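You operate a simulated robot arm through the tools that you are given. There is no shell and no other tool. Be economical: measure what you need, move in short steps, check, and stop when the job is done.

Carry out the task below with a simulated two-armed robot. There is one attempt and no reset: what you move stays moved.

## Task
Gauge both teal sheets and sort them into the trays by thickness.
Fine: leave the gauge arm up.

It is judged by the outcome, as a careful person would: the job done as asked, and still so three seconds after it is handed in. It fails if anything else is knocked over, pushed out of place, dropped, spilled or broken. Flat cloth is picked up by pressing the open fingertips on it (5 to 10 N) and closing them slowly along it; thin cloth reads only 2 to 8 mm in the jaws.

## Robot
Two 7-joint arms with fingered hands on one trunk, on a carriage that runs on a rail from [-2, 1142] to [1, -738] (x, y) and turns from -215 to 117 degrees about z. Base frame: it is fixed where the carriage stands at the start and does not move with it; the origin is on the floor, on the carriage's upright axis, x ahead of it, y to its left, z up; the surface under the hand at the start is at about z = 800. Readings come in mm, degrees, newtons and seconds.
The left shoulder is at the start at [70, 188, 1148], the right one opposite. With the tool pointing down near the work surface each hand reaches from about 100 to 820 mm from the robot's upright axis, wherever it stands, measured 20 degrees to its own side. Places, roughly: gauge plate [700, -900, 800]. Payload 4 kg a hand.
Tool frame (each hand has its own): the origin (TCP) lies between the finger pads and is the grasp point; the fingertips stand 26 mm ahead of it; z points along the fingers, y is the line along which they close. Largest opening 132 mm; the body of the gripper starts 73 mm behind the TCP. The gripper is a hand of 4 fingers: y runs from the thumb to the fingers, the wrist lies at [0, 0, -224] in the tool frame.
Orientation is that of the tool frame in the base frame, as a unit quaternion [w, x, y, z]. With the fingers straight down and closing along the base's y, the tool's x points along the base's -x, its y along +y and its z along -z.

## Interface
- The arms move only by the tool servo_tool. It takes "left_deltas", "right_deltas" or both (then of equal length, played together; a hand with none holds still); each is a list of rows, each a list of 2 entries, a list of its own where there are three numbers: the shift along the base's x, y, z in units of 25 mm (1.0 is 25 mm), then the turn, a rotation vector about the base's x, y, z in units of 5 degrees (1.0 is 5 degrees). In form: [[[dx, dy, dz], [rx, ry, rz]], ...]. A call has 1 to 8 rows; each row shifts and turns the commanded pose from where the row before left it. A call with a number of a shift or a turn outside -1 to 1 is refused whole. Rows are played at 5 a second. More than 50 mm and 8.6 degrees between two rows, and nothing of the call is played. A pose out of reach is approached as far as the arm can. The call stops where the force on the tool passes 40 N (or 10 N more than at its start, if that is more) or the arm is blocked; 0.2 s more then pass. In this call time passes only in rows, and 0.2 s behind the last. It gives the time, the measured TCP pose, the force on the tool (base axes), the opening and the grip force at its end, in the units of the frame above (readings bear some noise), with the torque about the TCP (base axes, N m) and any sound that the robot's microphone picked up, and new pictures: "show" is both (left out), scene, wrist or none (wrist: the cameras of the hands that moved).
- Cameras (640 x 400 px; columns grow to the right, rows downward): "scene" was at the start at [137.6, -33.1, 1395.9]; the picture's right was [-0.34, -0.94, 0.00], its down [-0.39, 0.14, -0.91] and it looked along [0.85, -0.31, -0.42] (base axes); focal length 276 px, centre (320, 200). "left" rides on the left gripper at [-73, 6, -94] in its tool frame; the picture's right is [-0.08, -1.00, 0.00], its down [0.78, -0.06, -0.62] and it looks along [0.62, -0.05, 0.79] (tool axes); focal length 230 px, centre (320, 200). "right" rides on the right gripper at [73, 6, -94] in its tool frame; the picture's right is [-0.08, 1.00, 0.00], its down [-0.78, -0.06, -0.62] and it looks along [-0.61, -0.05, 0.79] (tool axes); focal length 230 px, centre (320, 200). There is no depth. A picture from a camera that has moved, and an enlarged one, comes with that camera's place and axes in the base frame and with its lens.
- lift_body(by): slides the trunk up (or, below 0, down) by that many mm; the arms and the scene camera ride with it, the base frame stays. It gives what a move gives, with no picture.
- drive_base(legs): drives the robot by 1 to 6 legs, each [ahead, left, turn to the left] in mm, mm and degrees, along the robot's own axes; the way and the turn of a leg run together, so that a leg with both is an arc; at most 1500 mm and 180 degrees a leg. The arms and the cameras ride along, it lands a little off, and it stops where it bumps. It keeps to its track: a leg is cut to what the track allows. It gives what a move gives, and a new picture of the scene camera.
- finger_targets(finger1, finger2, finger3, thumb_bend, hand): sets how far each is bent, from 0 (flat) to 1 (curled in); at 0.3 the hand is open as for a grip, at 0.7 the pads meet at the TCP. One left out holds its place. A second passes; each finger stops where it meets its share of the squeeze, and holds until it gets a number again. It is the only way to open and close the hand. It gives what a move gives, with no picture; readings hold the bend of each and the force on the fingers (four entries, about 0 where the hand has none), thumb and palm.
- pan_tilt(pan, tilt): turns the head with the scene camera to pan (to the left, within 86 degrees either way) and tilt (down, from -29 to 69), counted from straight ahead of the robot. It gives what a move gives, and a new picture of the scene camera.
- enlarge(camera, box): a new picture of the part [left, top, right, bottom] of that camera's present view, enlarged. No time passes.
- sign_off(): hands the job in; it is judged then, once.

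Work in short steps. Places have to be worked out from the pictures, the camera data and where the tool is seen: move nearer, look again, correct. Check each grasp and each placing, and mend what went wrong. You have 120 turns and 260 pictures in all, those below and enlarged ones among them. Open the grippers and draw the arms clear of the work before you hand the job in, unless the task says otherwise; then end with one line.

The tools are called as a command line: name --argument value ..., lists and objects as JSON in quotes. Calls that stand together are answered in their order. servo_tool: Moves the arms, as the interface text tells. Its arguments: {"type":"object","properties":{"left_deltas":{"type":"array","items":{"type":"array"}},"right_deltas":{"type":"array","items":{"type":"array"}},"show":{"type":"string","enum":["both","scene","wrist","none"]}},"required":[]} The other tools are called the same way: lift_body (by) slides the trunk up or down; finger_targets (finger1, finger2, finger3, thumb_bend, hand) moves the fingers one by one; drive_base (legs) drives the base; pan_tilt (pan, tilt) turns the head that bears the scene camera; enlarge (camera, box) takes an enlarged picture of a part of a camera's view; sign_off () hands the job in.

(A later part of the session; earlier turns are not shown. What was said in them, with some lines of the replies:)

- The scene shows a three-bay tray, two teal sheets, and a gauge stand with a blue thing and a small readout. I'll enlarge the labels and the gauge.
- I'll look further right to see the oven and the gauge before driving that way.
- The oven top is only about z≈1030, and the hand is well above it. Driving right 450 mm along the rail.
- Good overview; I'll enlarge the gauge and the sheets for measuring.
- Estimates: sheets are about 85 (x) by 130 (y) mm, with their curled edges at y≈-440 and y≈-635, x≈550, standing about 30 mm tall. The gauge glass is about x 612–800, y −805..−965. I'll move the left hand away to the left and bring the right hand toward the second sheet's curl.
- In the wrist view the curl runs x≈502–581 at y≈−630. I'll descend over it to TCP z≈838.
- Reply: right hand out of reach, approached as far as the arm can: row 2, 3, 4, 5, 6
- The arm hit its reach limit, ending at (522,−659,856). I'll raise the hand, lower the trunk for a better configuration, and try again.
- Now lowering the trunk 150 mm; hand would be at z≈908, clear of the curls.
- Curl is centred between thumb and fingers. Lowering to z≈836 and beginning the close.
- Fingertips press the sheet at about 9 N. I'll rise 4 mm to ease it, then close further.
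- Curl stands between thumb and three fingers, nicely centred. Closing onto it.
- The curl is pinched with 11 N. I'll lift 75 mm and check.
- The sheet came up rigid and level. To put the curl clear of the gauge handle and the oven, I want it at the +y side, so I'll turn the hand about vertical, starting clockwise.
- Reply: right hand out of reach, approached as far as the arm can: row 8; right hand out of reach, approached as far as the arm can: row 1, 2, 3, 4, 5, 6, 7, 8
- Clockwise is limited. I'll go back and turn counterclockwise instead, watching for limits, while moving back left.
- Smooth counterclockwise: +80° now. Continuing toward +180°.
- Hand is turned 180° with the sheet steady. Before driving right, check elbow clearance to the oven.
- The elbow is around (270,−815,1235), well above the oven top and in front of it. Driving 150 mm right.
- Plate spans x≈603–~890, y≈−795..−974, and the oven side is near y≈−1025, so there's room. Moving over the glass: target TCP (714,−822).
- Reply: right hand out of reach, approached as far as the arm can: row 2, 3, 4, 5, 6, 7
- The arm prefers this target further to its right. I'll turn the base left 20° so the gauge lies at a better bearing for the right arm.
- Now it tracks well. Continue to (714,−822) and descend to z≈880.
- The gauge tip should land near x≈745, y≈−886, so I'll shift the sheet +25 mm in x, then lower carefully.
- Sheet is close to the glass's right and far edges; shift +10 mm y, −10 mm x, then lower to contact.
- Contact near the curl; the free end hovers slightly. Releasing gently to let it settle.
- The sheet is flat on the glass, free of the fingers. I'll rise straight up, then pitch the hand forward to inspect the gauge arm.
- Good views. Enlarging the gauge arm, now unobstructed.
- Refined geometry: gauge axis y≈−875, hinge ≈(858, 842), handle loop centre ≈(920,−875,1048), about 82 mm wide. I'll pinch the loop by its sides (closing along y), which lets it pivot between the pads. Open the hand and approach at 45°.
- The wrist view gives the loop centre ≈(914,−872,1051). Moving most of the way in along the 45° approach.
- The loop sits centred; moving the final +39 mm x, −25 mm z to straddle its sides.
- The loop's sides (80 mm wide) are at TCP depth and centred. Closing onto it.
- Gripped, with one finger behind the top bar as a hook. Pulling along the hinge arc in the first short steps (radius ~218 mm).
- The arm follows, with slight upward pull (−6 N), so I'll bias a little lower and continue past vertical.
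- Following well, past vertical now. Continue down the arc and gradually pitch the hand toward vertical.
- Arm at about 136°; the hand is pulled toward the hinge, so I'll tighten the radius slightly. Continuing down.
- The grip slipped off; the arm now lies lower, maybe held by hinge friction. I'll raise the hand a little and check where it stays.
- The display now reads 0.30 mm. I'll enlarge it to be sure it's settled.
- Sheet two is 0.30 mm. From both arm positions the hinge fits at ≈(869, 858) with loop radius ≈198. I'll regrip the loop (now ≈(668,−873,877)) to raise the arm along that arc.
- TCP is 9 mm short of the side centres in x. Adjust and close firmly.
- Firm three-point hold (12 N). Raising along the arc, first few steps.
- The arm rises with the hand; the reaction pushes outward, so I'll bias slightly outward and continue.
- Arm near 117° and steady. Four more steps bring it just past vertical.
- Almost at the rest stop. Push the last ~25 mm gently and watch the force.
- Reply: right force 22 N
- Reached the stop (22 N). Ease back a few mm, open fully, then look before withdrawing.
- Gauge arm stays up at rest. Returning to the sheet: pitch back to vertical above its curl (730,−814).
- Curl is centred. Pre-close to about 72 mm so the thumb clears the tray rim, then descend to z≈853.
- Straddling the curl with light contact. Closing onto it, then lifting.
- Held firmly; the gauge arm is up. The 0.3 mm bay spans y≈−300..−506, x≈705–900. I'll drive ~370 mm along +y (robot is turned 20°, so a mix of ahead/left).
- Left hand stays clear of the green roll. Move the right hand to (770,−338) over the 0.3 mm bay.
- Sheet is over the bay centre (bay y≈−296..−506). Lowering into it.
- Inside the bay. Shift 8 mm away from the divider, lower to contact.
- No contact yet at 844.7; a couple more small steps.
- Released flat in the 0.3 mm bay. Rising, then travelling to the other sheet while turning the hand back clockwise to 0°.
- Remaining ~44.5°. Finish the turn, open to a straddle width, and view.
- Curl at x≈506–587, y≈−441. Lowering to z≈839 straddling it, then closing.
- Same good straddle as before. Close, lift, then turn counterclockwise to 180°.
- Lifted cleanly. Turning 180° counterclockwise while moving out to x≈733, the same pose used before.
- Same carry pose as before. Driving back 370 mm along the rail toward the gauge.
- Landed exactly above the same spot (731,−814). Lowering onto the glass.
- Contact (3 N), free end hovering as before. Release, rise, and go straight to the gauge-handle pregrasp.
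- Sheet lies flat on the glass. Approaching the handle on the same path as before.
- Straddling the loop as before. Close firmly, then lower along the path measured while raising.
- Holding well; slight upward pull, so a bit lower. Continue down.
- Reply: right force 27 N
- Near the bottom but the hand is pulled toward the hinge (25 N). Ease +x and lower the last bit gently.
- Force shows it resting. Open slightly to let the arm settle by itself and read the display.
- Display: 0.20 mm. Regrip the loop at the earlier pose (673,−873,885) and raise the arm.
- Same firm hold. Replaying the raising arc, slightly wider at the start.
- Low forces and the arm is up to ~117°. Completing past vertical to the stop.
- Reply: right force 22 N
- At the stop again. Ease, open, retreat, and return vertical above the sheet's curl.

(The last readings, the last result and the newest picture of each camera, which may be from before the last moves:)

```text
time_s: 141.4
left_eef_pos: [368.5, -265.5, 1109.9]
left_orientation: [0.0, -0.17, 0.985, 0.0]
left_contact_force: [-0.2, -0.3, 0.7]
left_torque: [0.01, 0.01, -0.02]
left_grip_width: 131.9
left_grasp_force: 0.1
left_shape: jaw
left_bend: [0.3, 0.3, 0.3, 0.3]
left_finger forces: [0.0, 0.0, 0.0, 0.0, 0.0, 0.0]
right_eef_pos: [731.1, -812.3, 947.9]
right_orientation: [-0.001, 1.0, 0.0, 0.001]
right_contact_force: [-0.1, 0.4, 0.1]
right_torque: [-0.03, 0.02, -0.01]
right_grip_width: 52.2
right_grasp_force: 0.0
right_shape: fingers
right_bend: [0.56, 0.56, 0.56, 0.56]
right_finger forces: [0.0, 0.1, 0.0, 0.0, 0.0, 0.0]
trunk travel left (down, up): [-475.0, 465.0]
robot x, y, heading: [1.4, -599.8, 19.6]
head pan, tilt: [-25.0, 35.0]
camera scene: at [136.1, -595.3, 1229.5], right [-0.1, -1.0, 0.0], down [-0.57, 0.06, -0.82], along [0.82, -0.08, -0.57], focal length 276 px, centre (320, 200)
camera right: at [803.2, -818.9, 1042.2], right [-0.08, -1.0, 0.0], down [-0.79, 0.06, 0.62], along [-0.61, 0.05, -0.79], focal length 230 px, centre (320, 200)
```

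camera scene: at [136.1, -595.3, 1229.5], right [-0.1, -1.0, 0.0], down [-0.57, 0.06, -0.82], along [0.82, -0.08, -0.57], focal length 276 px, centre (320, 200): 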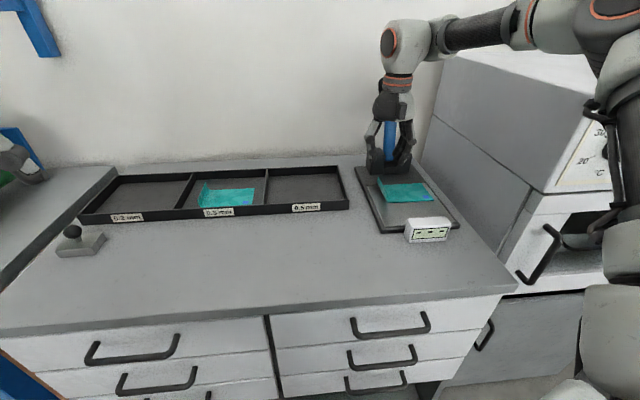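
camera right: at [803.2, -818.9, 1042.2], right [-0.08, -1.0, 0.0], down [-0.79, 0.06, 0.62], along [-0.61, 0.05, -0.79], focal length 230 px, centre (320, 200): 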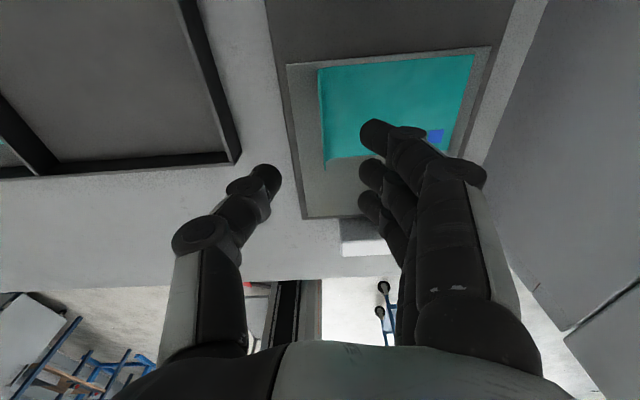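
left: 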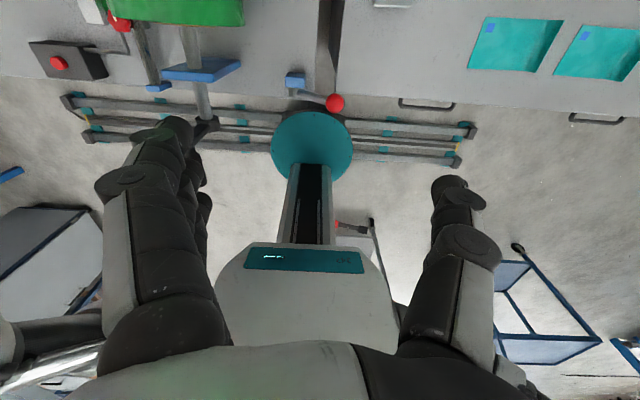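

Centred on the curl, gauge arm up. Descend, grip, lift.

servo_tool --right_deltas '[[[0, 0, -1], [0, 0, 0]], [[0, 0, -1], [0, 0, 0]], [[0, 0, -1], [0, 0, 0]], [[0, 0, -0.6], [0, 0, 0]], [[0, 0, -0.2], [0, 0, 0]]]' --show "none"

finger_targets --hand "right" --finger1 0.64 --finger2 0.64 --finger3 0.64 --thumb_bend 0.64

finger_targets --hand "right" --finger1 0.75 --finger2 0.75 --finger3 0.75 --thumb_bend 0.75

servo_tool --right_deltas '[[[0, 0, 0.5], [0, 0, 0]], [[0, 0, 0.8], [0, 0, 0]], [[0, 0, 0.9], [0, 0, 0]], [[0, 0, 0.9], [0, 0, 0]], [[0, 0, 0.9], [0, 0, 0]]]' --show "both"

```text
time_s: 142.6
left_eef_pos: [369.0, -264.7, 1110.7]
left_orientation: [0.001, -0.169, 0.986, 0.001]
left_contact_force: [-1.1, 0.4, -0.4]
left_torque: [0.0, -0.03, -0.02]
left_grip_width: 131.9
left_grasp_force: 0.0
left_shape: jaw
left_bend: [0.3, 0.3, 0.3, 0.3]
left_finger forces: [0.1, 0.0, 0.1, 0.1, 0.1, 0.1]
right_eef_pos: [731.8, -814.4, 853.0]
right_orientation: [-0.002, 1.0, 0.001, 0.002]
right_contact_force: [1.2, -0.7, 7.2]
right_torque: [-0.28, 0.05, 0.01]
right_grip_width: 51.9
right_grasp_force: 3.3
right_shape: fingers
right_bend: [0.56, 0.56, 0.56, 0.56]
right_finger forces: [1.2, 2.6, 3.7, 0.0, 0.0, 0.0]
trunk travel left (down, up): [-475.0, 465.0]
robot x, y, heading: [0.3, -599.7, 19.9]
head pan, tilt: [-25.0, 35.0]
```

```text
time_s: 143.6
left_eef_pos: [368.9, -265.3, 1110.4]
left_orientation: [0.0, -0.169, 0.986, 0.0]
left_contact_force: [-0.6, -0.4, 0.6]
left_torque: [0.01, 0.02, 0.0]
left_grip_width: 131.7
left_grasp_force: 0.1
left_shape: jaw
left_bend: [0.3, 0.3, 0.3, 0.3]
left_finger forces: [0.0, 0.0, 0.1, 0.0, 0.0, 0.0]
right_eef_pos: [730.6, -814.1, 850.7]
right_orientation: [0.0, 1.0, 0.0, 0.0]
right_contact_force: [0.2, -0.4, 0.0]
right_torque: [0.0, 0.02, 0.04]
right_grip_width: 28.6
right_grasp_force: 0.1
right_shape: fingers
right_bend: [0.64, 0.64, 0.64, 0.64]
right_finger forces: [0.0, 0.0, 0.0, 0.1, 0.0, 0.0]
trunk travel left (down, up): [-475.0, 465.0]
robot x, y, heading: [0.4, -602.0, 19.3]
head pan, tilt: [-25.0, 35.0]
```

```text
time_s: 144.6
left_eef_pos: [369.3, -265.1, 1109.8]
left_orientation: [0.0, -0.169, 0.986, 0.0]
left_contact_force: [-0.9, 0.2, 0.0]
left_torque: [0.0, 0.0, -0.01]
left_grip_width: 132.0
left_grasp_force: 0.0
left_shape: jaw
left_bend: [0.3, 0.3, 0.3, 0.3]
left_finger forces: [0.1, 0.0, 0.1, 0.0, 0.0, 0.1]
right_eef_pos: [730.7, -812.6, 851.9]
right_orientation: [-0.002, 1.0, 0.0, 0.0]
right_contact_force: [-0.9, -0.1, -1.1]
right_torque: [-0.01, -0.01, 0.01]
right_grip_width: 13.6
right_grasp_force: 11.3
right_shape: fingers
right_bend: [0.73, 0.73, 0.73, 0.71]
right_finger forces: [3.9, 3.9, 3.9, 0.2, 11.0, 0.0]
trunk travel left (down, up): [-475.0, 465.0]
robot x, y, heading: [-0.4, -600.4, 19.5]
head pan, tilt: [-25.0, 35.0]
```

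```text
time_s: 145.8
left_eef_pos: [368.6, -264.6, 1109.5]
left_orientation: [0.0, -0.17, 0.986, 0.0]
left_contact_force: [-0.5, 0.2, 0.7]
left_torque: [0.0, -0.01, 0.03]
left_grip_width: 131.7
left_grasp_force: 0.2
left_shape: jaw
left_bend: [0.3, 0.3, 0.3, 0.3]
left_finger forces: [0.0, 0.0, 0.0, 0.0, 0.0, 0.0]
right_eef_pos: [732.0, -813.4, 950.9]
right_orientation: [-0.001, 1.0, 0.0, 0.0]
right_contact_force: [0.2, 0.1, 0.7]
right_torque: [-0.01, -0.01, -0.03]
right_grip_width: 13.6
right_grasp_force: 11.4
right_shape: fingers
right_bend: [0.73, 0.73, 0.73, 0.71]
right_finger forces: [3.9, 3.8, 3.8, 0.0, 11.2, 0.1]
trunk travel left (down, up): [-475.0, 465.0]
robot x, y, heading: [0.0, -605.8, 19.5]
head pan, tilt: [-25.0, 35.0]
camera scene: at [136.3, -594.7, 1229.4], right [-0.1, -1.0, 0.0], down [-0.57, 0.05, -0.82], along [0.82, -0.08, -0.57], focal length 276 px, centre (320, 200)
camera right: at [804.2, -819.3, 1045.8], right [-0.08, -1.0, 0.0], down [-0.79, 0.06, 0.62], along [-0.61, 0.05, -0.79], focal length 230 px, centre (320, 200)
```

scene: 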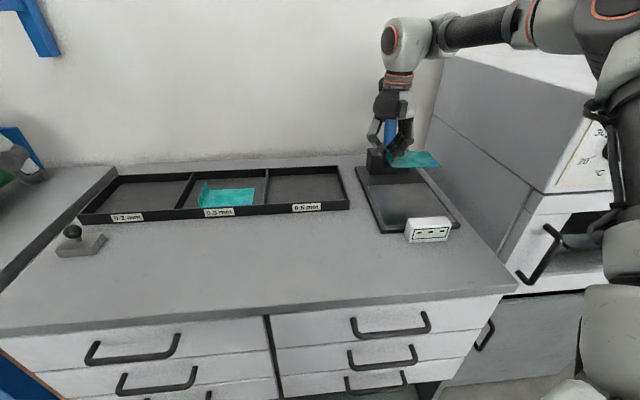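
right: 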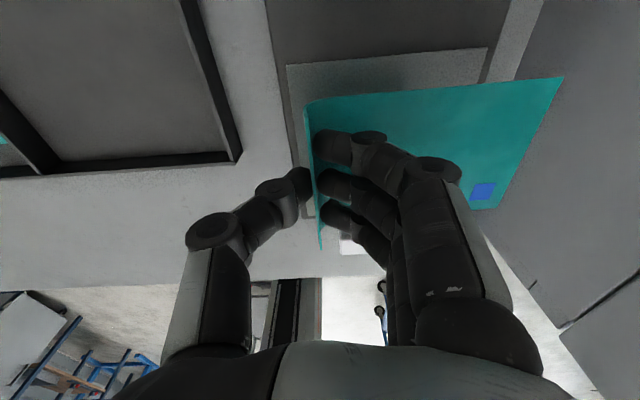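

Now the 0.2 mm bay. The left hand must stay clear of the green roll, so first draw it inward (−y), then drive ~575 mm along +y.

servo_tool --left_deltas '[[[0, -1, 0], [0, 0, 0]], [[0, -1, 0], [0, 0, 0]], [[0, -1, 0], [0, 0, 0]], [[0, -1, 0], [0, 0, 0]], [[0, -1, 0], [0, 0, 0]], [[0, -1, 0], [0, 0, 0]], [[0, -1, 0], [0, 0, 0]]]' --show "scene"

drive_base --legs '[[126.5, 347.7, 0]]'

```text
time_s: 147.4
left_eef_pos: [368.8, -440.0, 1110.8]
left_orientation: [0.0, -0.169, 0.986, 0.001]
left_contact_force: [1.2, 0.2, 0.0]
left_torque: [0.05, -0.01, 0.0]
left_grip_width: 131.9
left_grasp_force: 0.1
left_shape: jaw
left_bend: [0.3, 0.3, 0.3, 0.3]
left_finger forces: [0.1, 0.0, 0.0, 0.1, 0.0, 0.1]
right_eef_pos: [732.7, -815.0, 950.0]
right_orientation: [-0.001, 1.0, 0.0, 0.0]
right_contact_force: [-0.3, 0.6, -1.0]
right_torque: [0.03, -0.01, -0.04]
right_grip_width: 13.3
right_grasp_force: 11.7
right_shape: fingers
right_bend: [0.73, 0.73, 0.73, 0.71]
right_finger forces: [3.9, 3.8, 3.8, 0.1, 11.2, 0.0]
trunk travel left (down, up): [-475.0, 465.0]
robot x, y, heading: [1.5, -601.9, 19.4]
head pan, tilt: [-25.0, 35.0]
camera scene: at [137.1, -595.9, 1229.3], right [-0.1, -1.0, 0.0], down [-0.57, 0.06, -0.82], along [0.82, -0.08, -0.57], focal length 276 px, centre (320, 200)
```

scene: 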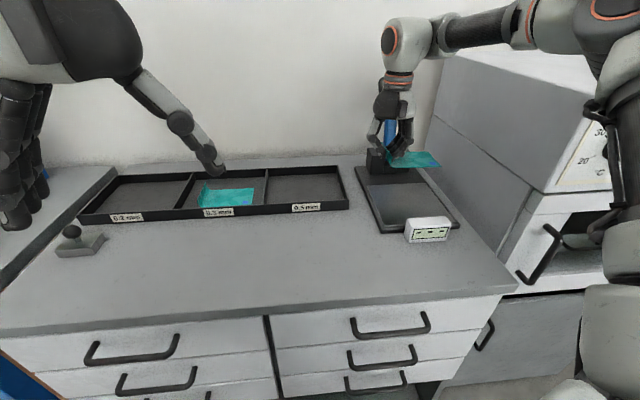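

```text
time_s: 149.7
left_eef_pos: [366.8, -68.6, 1110.5]
left_orientation: [0.0, -0.172, 0.985, 0.0]
left_contact_force: [1.0, 0.5, 0.6]
left_torque: [-0.02, 0.01, 0.03]
left_grip_width: 132.1
left_grasp_force: 0.2
left_shape: jaw
left_bend: [0.3, 0.3, 0.3, 0.3]
left_finger forces: [0.0, 0.0, 0.0, 0.0, 0.1, 0.0]
right_eef_pos: [733.6, -440.4, 950.2]
right_orientation: [0.0, 1.0, 0.003, 0.001]
right_contact_force: [0.2, -0.5, -0.3]
right_torque: [0.02, 0.0, 0.03]
right_grip_width: 13.4
right_grasp_force: 11.5
right_shape: fingers
right_bend: [0.73, 0.73, 0.73, 0.71]
right_finger forces: [3.9, 3.7, 3.8, 0.0, 11.2, 0.1]
trunk travel left (down, up): [-475.0, 465.0]
robot x, y, heading: [0.0, -233.8, 19.9]
head pan, tilt: [-25.0, 35.0]
camera scene: at [136.1, -225.0, 1229.4], right [-0.09, -1.0, 0.0], down [-0.57, 0.05, -0.82], along [0.82, -0.07, -0.57], focal length 276 px, centre (320, 200)
```

scene: 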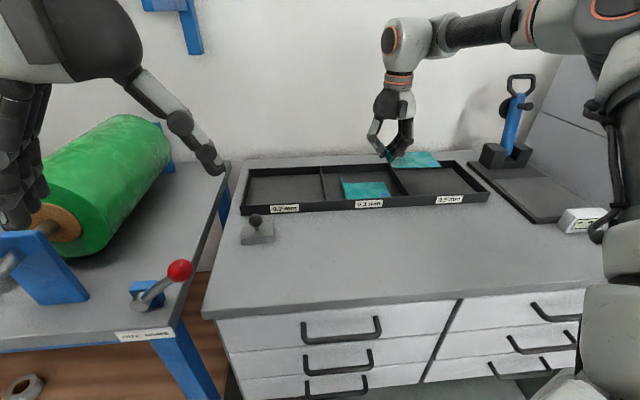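

Left hand (x≈367) stays in front of the roll (x≥500). Drive the remaining ~205 mm.

drive_base --legs '[[70, 193, 0]]'

servo_tool --right_deltas '[[[0.3, 0.84, 0], [0, 0, 0]], [[0.3, 0.84, 0], [0, 0, 0]], [[0.3, 0.84, 0], [0, 0, 0]], [[0.4, 0.84, 0], [0, 0, 0]], [[0.4, 0.3, 0], [0, 0, 0]]]' --show "both"

enlarge --camera "scene" --box '[300, 60, 560, 270]'

```text
time_s: 151.3
left_eef_pos: [366.1, 134.3, 1110.5]
left_orientation: [-0.001, -0.172, 0.985, 0.0]
left_contact_force: [-0.3, 0.3, -0.2]
left_torque: [-0.02, 0.0, -0.02]
left_grip_width: 131.8
left_grasp_force: 0.0
left_shape: jaw
left_bend: [0.3, 0.3, 0.3, 0.3]
left_finger forces: [0.0, 0.0, 0.0, 0.0, 0.1, 0.0]
right_eef_pos: [732.5, -238.3, 950.9]
right_orientation: [-0.001, 1.0, 0.003, 0.0]
right_contact_force: [0.3, -0.3, -0.7]
right_torque: [0.01, 0.04, -0.01]
right_grip_width: 13.5
right_grasp_force: 10.9
right_shape: fingers
right_bend: [0.73, 0.73, 0.73, 0.71]
right_finger forces: [3.9, 3.8, 3.8, 0.0, 11.2, 0.0]
trunk travel left (down, up): [-475.0, 465.0]
robot x, y, heading: [1.6, -30.7, 19.5]
head pan, tilt: [-25.0, 35.0]
camera scene: at [135.8, -22.4, 1229.4], right [-0.09, -1.0, 0.0], down [-0.57, 0.05, -0.82], along [0.82, -0.07, -0.57], focal length 276 px, centre (320, 200)
```

scene: 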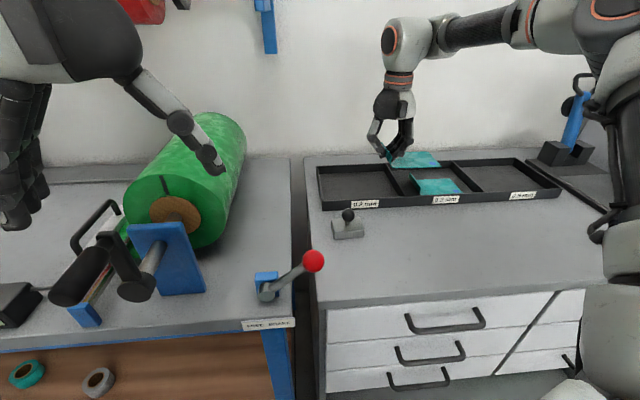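

```text
time_s: 152.5
left_eef_pos: [367.1, 133.6, 1109.7]
left_orientation: [0.0, -0.173, 0.985, 0.0]
left_contact_force: [0.7, -0.1, 0.6]
left_torque: [0.01, -0.01, 0.02]
left_grip_width: 131.8
left_grasp_force: 0.1
left_shape: jaw
left_bend: [0.3, 0.3, 0.3, 0.3]
left_finger forces: [0.0, 0.0, 0.1, 0.0, 0.0, 0.1]
right_eef_pos: [775.4, -148.6, 950.7]
right_orientation: [0.0, 1.0, 0.002, 0.0]
right_contact_force: [0.1, -0.3, -0.4]
right_torque: [0.01, -0.04, 0.02]
right_grip_width: 13.3
right_grasp_force: 10.9
right_shape: fingers
right_bend: [0.73, 0.73, 0.73, 0.71]
right_finger forces: [3.7, 3.8, 3.6, 0.1, 10.9, 0.0]
trunk travel left (down, up): [-475.0, 465.0]
robot x, y, heading: [1.2, -31.7, 19.6]
head pan, tilt: [-25.0, 35.0]
camera scene: at [136.2, -22.8, 1229.3], right [-0.09, -1.0, 0.0], down [-0.57, 0.05, -0.82], along [0.82, -0.07, -0.57], focal length 276 px, centre (320, 200)
camera right: at [847.7, -153.6, 1044.3], right [-0.07, -1.0, 0.0], down [-0.78, 0.06, 0.62], along [-0.62, 0.05, -0.79], focal length 230 px, centre (320, 200)
```

scene: 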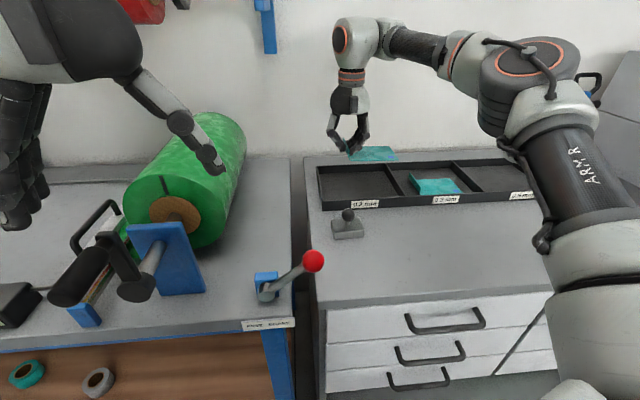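
right: 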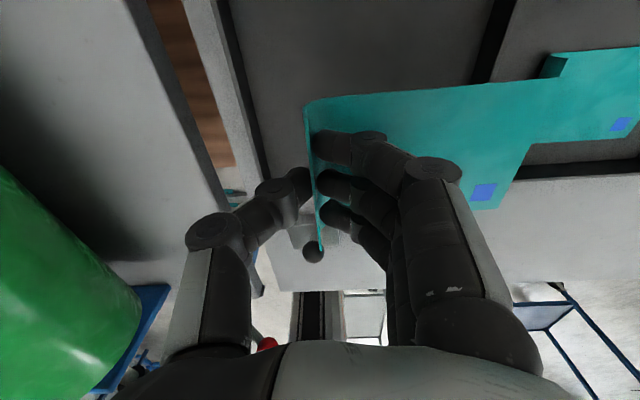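

```text
1.90 times, centred on (430, 165) of scene
camera zoom: at [136.2, -22.8, 1229.3], right [-0.09, -1.0, 0.0], down [-0.57, 0.05, -0.82], along [0.82, -0.07, -0.57], focal length 525 px, centre (110, 267)
```

zoom: 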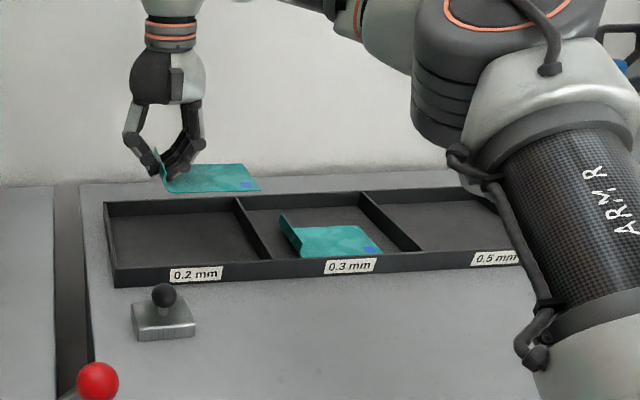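

Bay runs y≈−83..−292; shift the curl to y≈−131 and lower into it.

servo_tool --right_deltas '[[[0, 0.7, -0.5], [0, 0, 0]], [[0, 0, -0.9], [0, 0, 0]], [[0, 0, -0.9], [0, 0, 0]], [[0, 0, -0.9], [0, 0, 0]], [[0, 0, -0.7], [0, 0, 0]]]' --show "wrist"

enlarge --camera "scene" --box '[300, 60, 560, 270]'

```text
time_s: 153.7
left_eef_pos: [367.4, 133.7, 1111.5]
left_orientation: [0.0, -0.172, 0.985, 0.0]
left_contact_force: [0.5, 0.0, 0.0]
left_torque: [0.0, -0.03, -0.02]
left_grip_width: 131.8
left_grasp_force: 0.1
left_shape: jaw
left_bend: [0.3, 0.3, 0.3, 0.3]
left_finger forces: [0.0, 0.1, 0.0, 0.0, 0.0, 0.1]
right_eef_pos: [776.2, -129.4, 853.7]
right_orientation: [-0.002, 1.0, 0.003, 0.0]
right_contact_force: [0.0, -0.3, 0.0]
right_torque: [0.03, 0.03, -0.01]
right_grip_width: 13.3
right_grasp_force: 11.3
right_shape: fingers
right_bend: [0.73, 0.73, 0.73, 0.71]
right_finger forces: [3.7, 3.7, 3.7, 0.0, 10.9, 0.1]
trunk travel left (down, up): [-475.0, 465.0]
robot x, y, heading: [0.8, -29.5, 20.0]
head pan, tilt: [-25.0, 35.0]
camera right: at [847.8, -134.9, 948.5], right [-0.07, -1.0, 0.0], down [-0.79, 0.06, 0.62], along [-0.61, 0.05, -0.79], focal length 230 px, centre (320, 200)
```

right: 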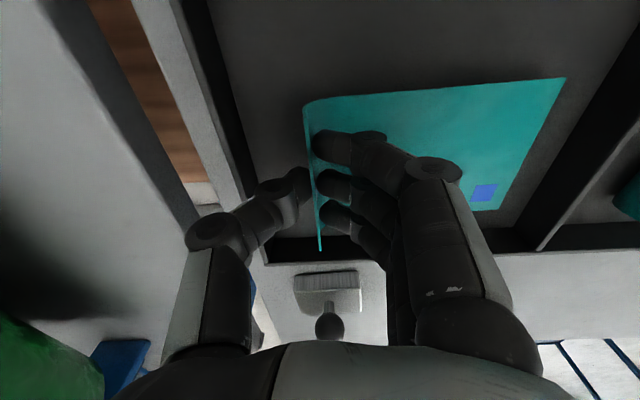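

```text
1.90 times, centred on (430, 165) of scene
camera zoom: at [136.0, -22.6, 1229.3], right [-0.09, -1.0, 0.0], down [-0.57, 0.05, -0.82], along [0.82, -0.07, -0.57], focal length 525 px, centre (110, 267)
```

zoom: 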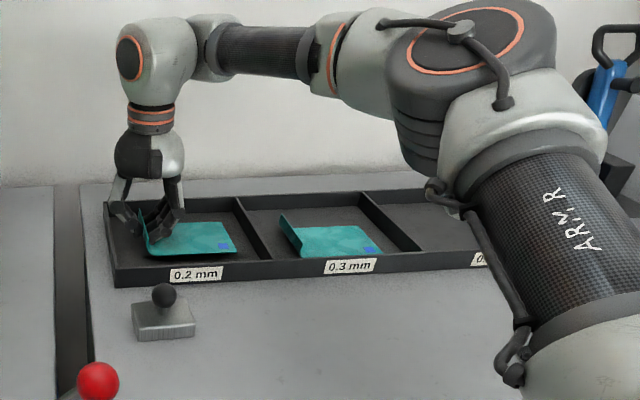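

Clear inside the bay. Shift 6 mm off the side wall, lower to ~843, and release.

servo_tool --right_deltas '[[[0, -0.25, 0], [0, 0, 0]], [[0, 0, -0.28], [0, 0, 0]], [[0, 0, -0.15], [0, 0, 0]], [[0, 0, 0], [0, 0, 0]]]' --show "none"

finger_targets --hand "right" --finger1 0.66 --finger2 0.66 --finger3 0.66 --thumb_bend 0.64

enlarge --camera "right" --box '[140, 0, 640, 312]'

```text
time_s: 154.7
left_eef_pos: [367.5, 134.0, 1110.5]
left_orientation: [0.0, -0.172, 0.985, -0.001]
left_contact_force: [0.6, 0.5, 0.1]
left_torque: [0.01, 0.03, 0.02]
left_grip_width: 132.0
left_grasp_force: 0.0
left_shape: jaw
left_bend: [0.3, 0.3, 0.3, 0.3]
left_finger forces: [0.0, 0.0, 0.0, 0.0, 0.0, 0.0]
right_eef_pos: [773.7, -136.7, 842.6]
right_orientation: [-0.001, 1.0, 0.002, 0.0]
right_contact_force: [-0.6, 0.0, -0.3]
right_torque: [0.0, 0.0, -0.02]
right_grip_width: 13.3
right_grasp_force: 11.1
right_shape: fingers
right_bend: [0.73, 0.73, 0.73, 0.71]
right_finger forces: [3.7, 3.7, 3.6, 0.0, 10.9, 0.0]
trunk travel left (down, up): [-475.0, 465.0]
robot x, y, heading: [0.3, -30.2, 19.8]
head pan, tilt: [-25.0, 35.0]
```

```text
time_s: 155.7
left_eef_pos: [366.7, 135.9, 1110.3]
left_orientation: [0.0, -0.172, 0.985, 0.0]
left_contact_force: [0.6, -0.4, -0.6]
left_torque: [-0.02, 0.01, 0.01]
left_grip_width: 132.0
left_grasp_force: 0.0
left_shape: jaw
left_bend: [0.3, 0.3, 0.3, 0.3]
left_finger forces: [0.0, 0.0, 0.0, 0.0, 0.0, 0.0]
right_eef_pos: [775.6, -136.4, 841.5]
right_orientation: [-0.001, 1.0, 0.003, 0.0]
right_contact_force: [-1.3, -0.6, 0.3]
right_torque: [0.01, 0.02, 0.0]
right_grip_width: 24.6
right_grasp_force: 0.0
right_shape: fingers
right_bend: [0.66, 0.66, 0.66, 0.64]
right_finger forces: [0.0, 0.0, 0.0, 0.0, 0.0, 0.0]
trunk travel left (down, up): [-475.0, 465.0]
robot x, y, heading: [2.7, -28.3, 19.4]
head pan, tilt: [-25.0, 35.0]
```

```text
1.28 times, centred on (390, 156) of right
camera zoom: at [847.3, -142.2, 937.2], right [-0.07, -1.0, 0.0], down [-0.79, 0.06, 0.62], along [-0.61, 0.05, -0.79], focal length 294 px, centre (230, 256)
```

zoom: 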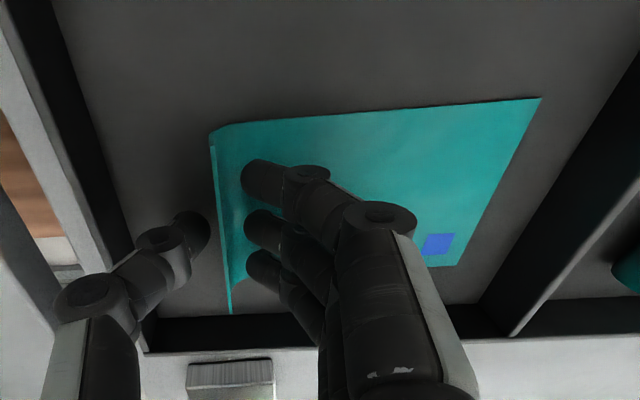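

The sheet lies flat in the 0.2 mm bay. Rise straight up, draw back clear, open the hand and inspect everything.

servo_tool --right_deltas '[[[0, 0, 0.6], [0, 0, 0]], [[0, 0, 0.9], [0, 0, 0]], [[0, 0, 1], [0, 0, 0]], [[0, 0, 1], [0, 0, 0]], [[0, 0, 1], [0, 0, 0]], [[0, 0, 1], [0, 0, 0]], [[-1, -0.5, 1], [0, 0, 0]], [[-1, -0.5, 0.5], [0, 0, 0]]]' --show "none"

servo_tool --right_deltas '[[[-1, -0.6, 0], [0, 0, 0]], [[-1, -0.6, 0], [0, 0, 0]], [[-1, -0.6, 0], [0, 0, 0]], [[-1, -0.6, 0], [0, 0, 0]], [[-1, -0.6, 0], [0, 0, 0]], [[-1, -0.6, 0], [0, 0, 0]]]' --show "none"

finger_targets --hand "right" --finger1 0.3 --finger2 0.3 --finger3 0.3 --thumb_bend 0.3

pan_tilt --pan -50 --tilt 25

```text
time_s: 157.5
left_eef_pos: [365.0, 133.5, 1110.8]
left_orientation: [0.0, -0.172, 0.985, 0.0]
left_contact_force: [-0.7, 0.0, 0.4]
left_torque: [-0.01, 0.04, 0.0]
left_grip_width: 131.7
left_grasp_force: 0.0
left_shape: jaw
left_bend: [0.3, 0.3, 0.3, 0.3]
left_finger forces: [0.0, 0.0, 0.0, 0.0, 0.1, 0.1]
right_eef_pos: [719.6, -163.1, 1017.9]
right_orientation: [-0.003, 1.0, 0.003, -0.001]
right_contact_force: [-0.5, -1.0, -0.6]
right_torque: [0.03, 0.01, -0.01]
right_grip_width: 24.8
right_grasp_force: 0.0
right_shape: fingers
right_bend: [0.66, 0.66, 0.66, 0.64]
right_finger forces: [0.1, 0.0, 0.0, 0.1, 0.1, 0.0]
right hand out of reach, approached as far as the arm can: row 6
trunk travel left (down, up): [-475.0, 465.0]
robot x, y, heading: [1.4, -30.9, 19.8]
head pan, tilt: [-25.0, 35.0]
```

```text
time_s: 158.9
left_eef_pos: [365.5, 133.1, 1111.9]
left_orientation: [0.001, -0.172, 0.985, 0.0]
left_contact_force: [0.4, 0.0, 0.2]
left_torque: [0.02, 0.01, 0.0]
left_grip_width: 131.7
left_grasp_force: 0.0
left_shape: jaw
left_bend: [0.3, 0.3, 0.3, 0.3]
left_finger forces: [0.0, 0.1, 0.0, 0.1, 0.0, 0.1]
right_eef_pos: [570.2, -254.0, 1016.0]
right_orientation: [-0.002, 1.0, 0.003, 0.0]
right_contact_force: [-0.1, -0.1, -0.1]
right_torque: [0.01, -0.01, 0.0]
right_grip_width: 24.8
right_grasp_force: 0.1
right_shape: fingers
right_bend: [0.66, 0.66, 0.66, 0.64]
right_finger forces: [0.0, 0.0, 0.1, 0.0, 0.0, 0.0]
trunk travel left (down, up): [-475.0, 465.0]
robot x, y, heading: [-3.6, -28.7, 19.7]
head pan, tilt: [-25.0, 35.0]
```

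```text
time_s: 159.9
left_eef_pos: [366.8, 134.8, 1110.8]
left_orientation: [0.001, -0.172, 0.985, 0.0]
left_contact_force: [-0.7, -0.1, -0.4]
left_torque: [0.02, -0.03, 0.0]
left_grip_width: 132.0
left_grasp_force: 0.1
left_shape: jaw
left_bend: [0.3, 0.3, 0.3, 0.3]
left_finger forces: [0.0, 0.1, 0.0, 0.1, 0.0, 0.0]
right_eef_pos: [570.6, -252.3, 1015.6]
right_orientation: [-0.001, 1.0, 0.002, 0.0]
right_contact_force: [0.2, 0.0, -0.1]
right_torque: [0.02, -0.03, 0.03]
right_grip_width: 135.7
right_grasp_force: 0.2
right_shape: fingers
right_bend: [0.3, 0.3, 0.3, 0.3]
right_finger forces: [0.0, 0.0, 0.0, 0.1, 0.0, 0.0]
trunk travel left (down, up): [-475.0, 465.0]
robot x, y, heading: [1.9, -32.1, 19.8]
head pan, tilt: [-25.0, 35.0]
```

```text
time_s: 160.8
left_eef_pos: [365.4, 135.2, 1109.6]
left_orientation: [0.0, -0.171, 0.985, 0.0]
left_contact_force: [-0.5, -1.0, 0.2]
left_torque: [0.03, -0.01, 0.0]
left_grip_width: 132.1
left_grasp_force: 0.0
left_shape: jaw
left_bend: [0.3, 0.3, 0.3, 0.3]
left_finger forces: [0.0, 0.1, 0.0, 0.0, 0.0, 0.1]
right_eef_pos: [570.0, -252.8, 1016.9]
right_orientation: [0.0, 1.0, 0.003, 0.0]
right_contact_force: [-0.3, -0.8, -0.2]
right_torque: [0.02, -0.02, -0.03]
right_grip_width: 135.8
right_grasp_force: 0.0
right_shape: fingers
right_bend: [0.3, 0.3, 0.3, 0.3]
right_finger forces: [0.0, 0.0, 0.1, 0.0, 0.0, 0.0]
trunk travel left (down, up): [-475.0, 465.0]
robot x, y, heading: [-2.0, -30.3, 19.9]
head pan, tilt: [-50.0, 25.0]
camera scene: at [127.7, -60.8, 1245.1], right [-0.5, -0.86, 0.0], down [-0.37, 0.21, -0.91], along [0.78, -0.45, -0.42], focal length 276 px, centre (320, 200)
```

scene: 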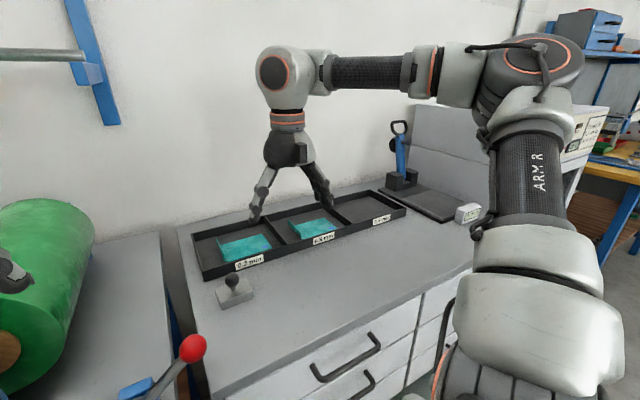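

Both sheets appear seated in their bays, with the gauge arm up. One close check before handing in.

enlarge --camera "scene" --box '[180, 110, 480, 300]'

```text
2.11 times, centred on (330, 205) of scene
camera zoom: at [127.7, -60.8, 1245.1], right [-0.5, -0.86, 0.0], down [-0.37, 0.21, -0.91], along [0.78, -0.45, -0.42], focal length 580 px, centre (299, 190)
```

zoom: 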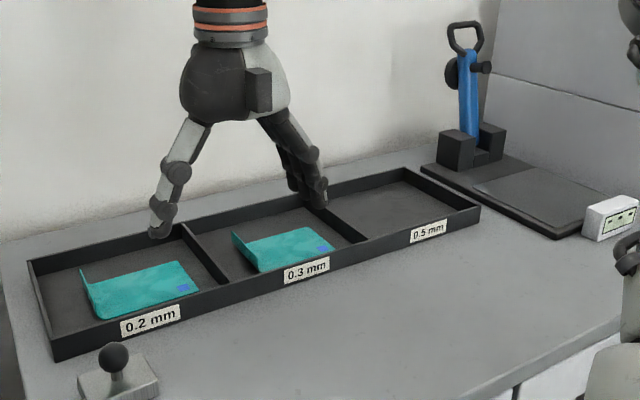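

Both sheets are flat in the right trays, the gauge arm is up, and the hands are open and clear. Handing in.

sign_off

```text
The job is handed in.
```

I gauged both teal sheets and put one in the 0.2 mm tray (it read 0.20 mm) and the other in the 0.3 mm tray (it read 0.30 mm); the gauge arm is up.
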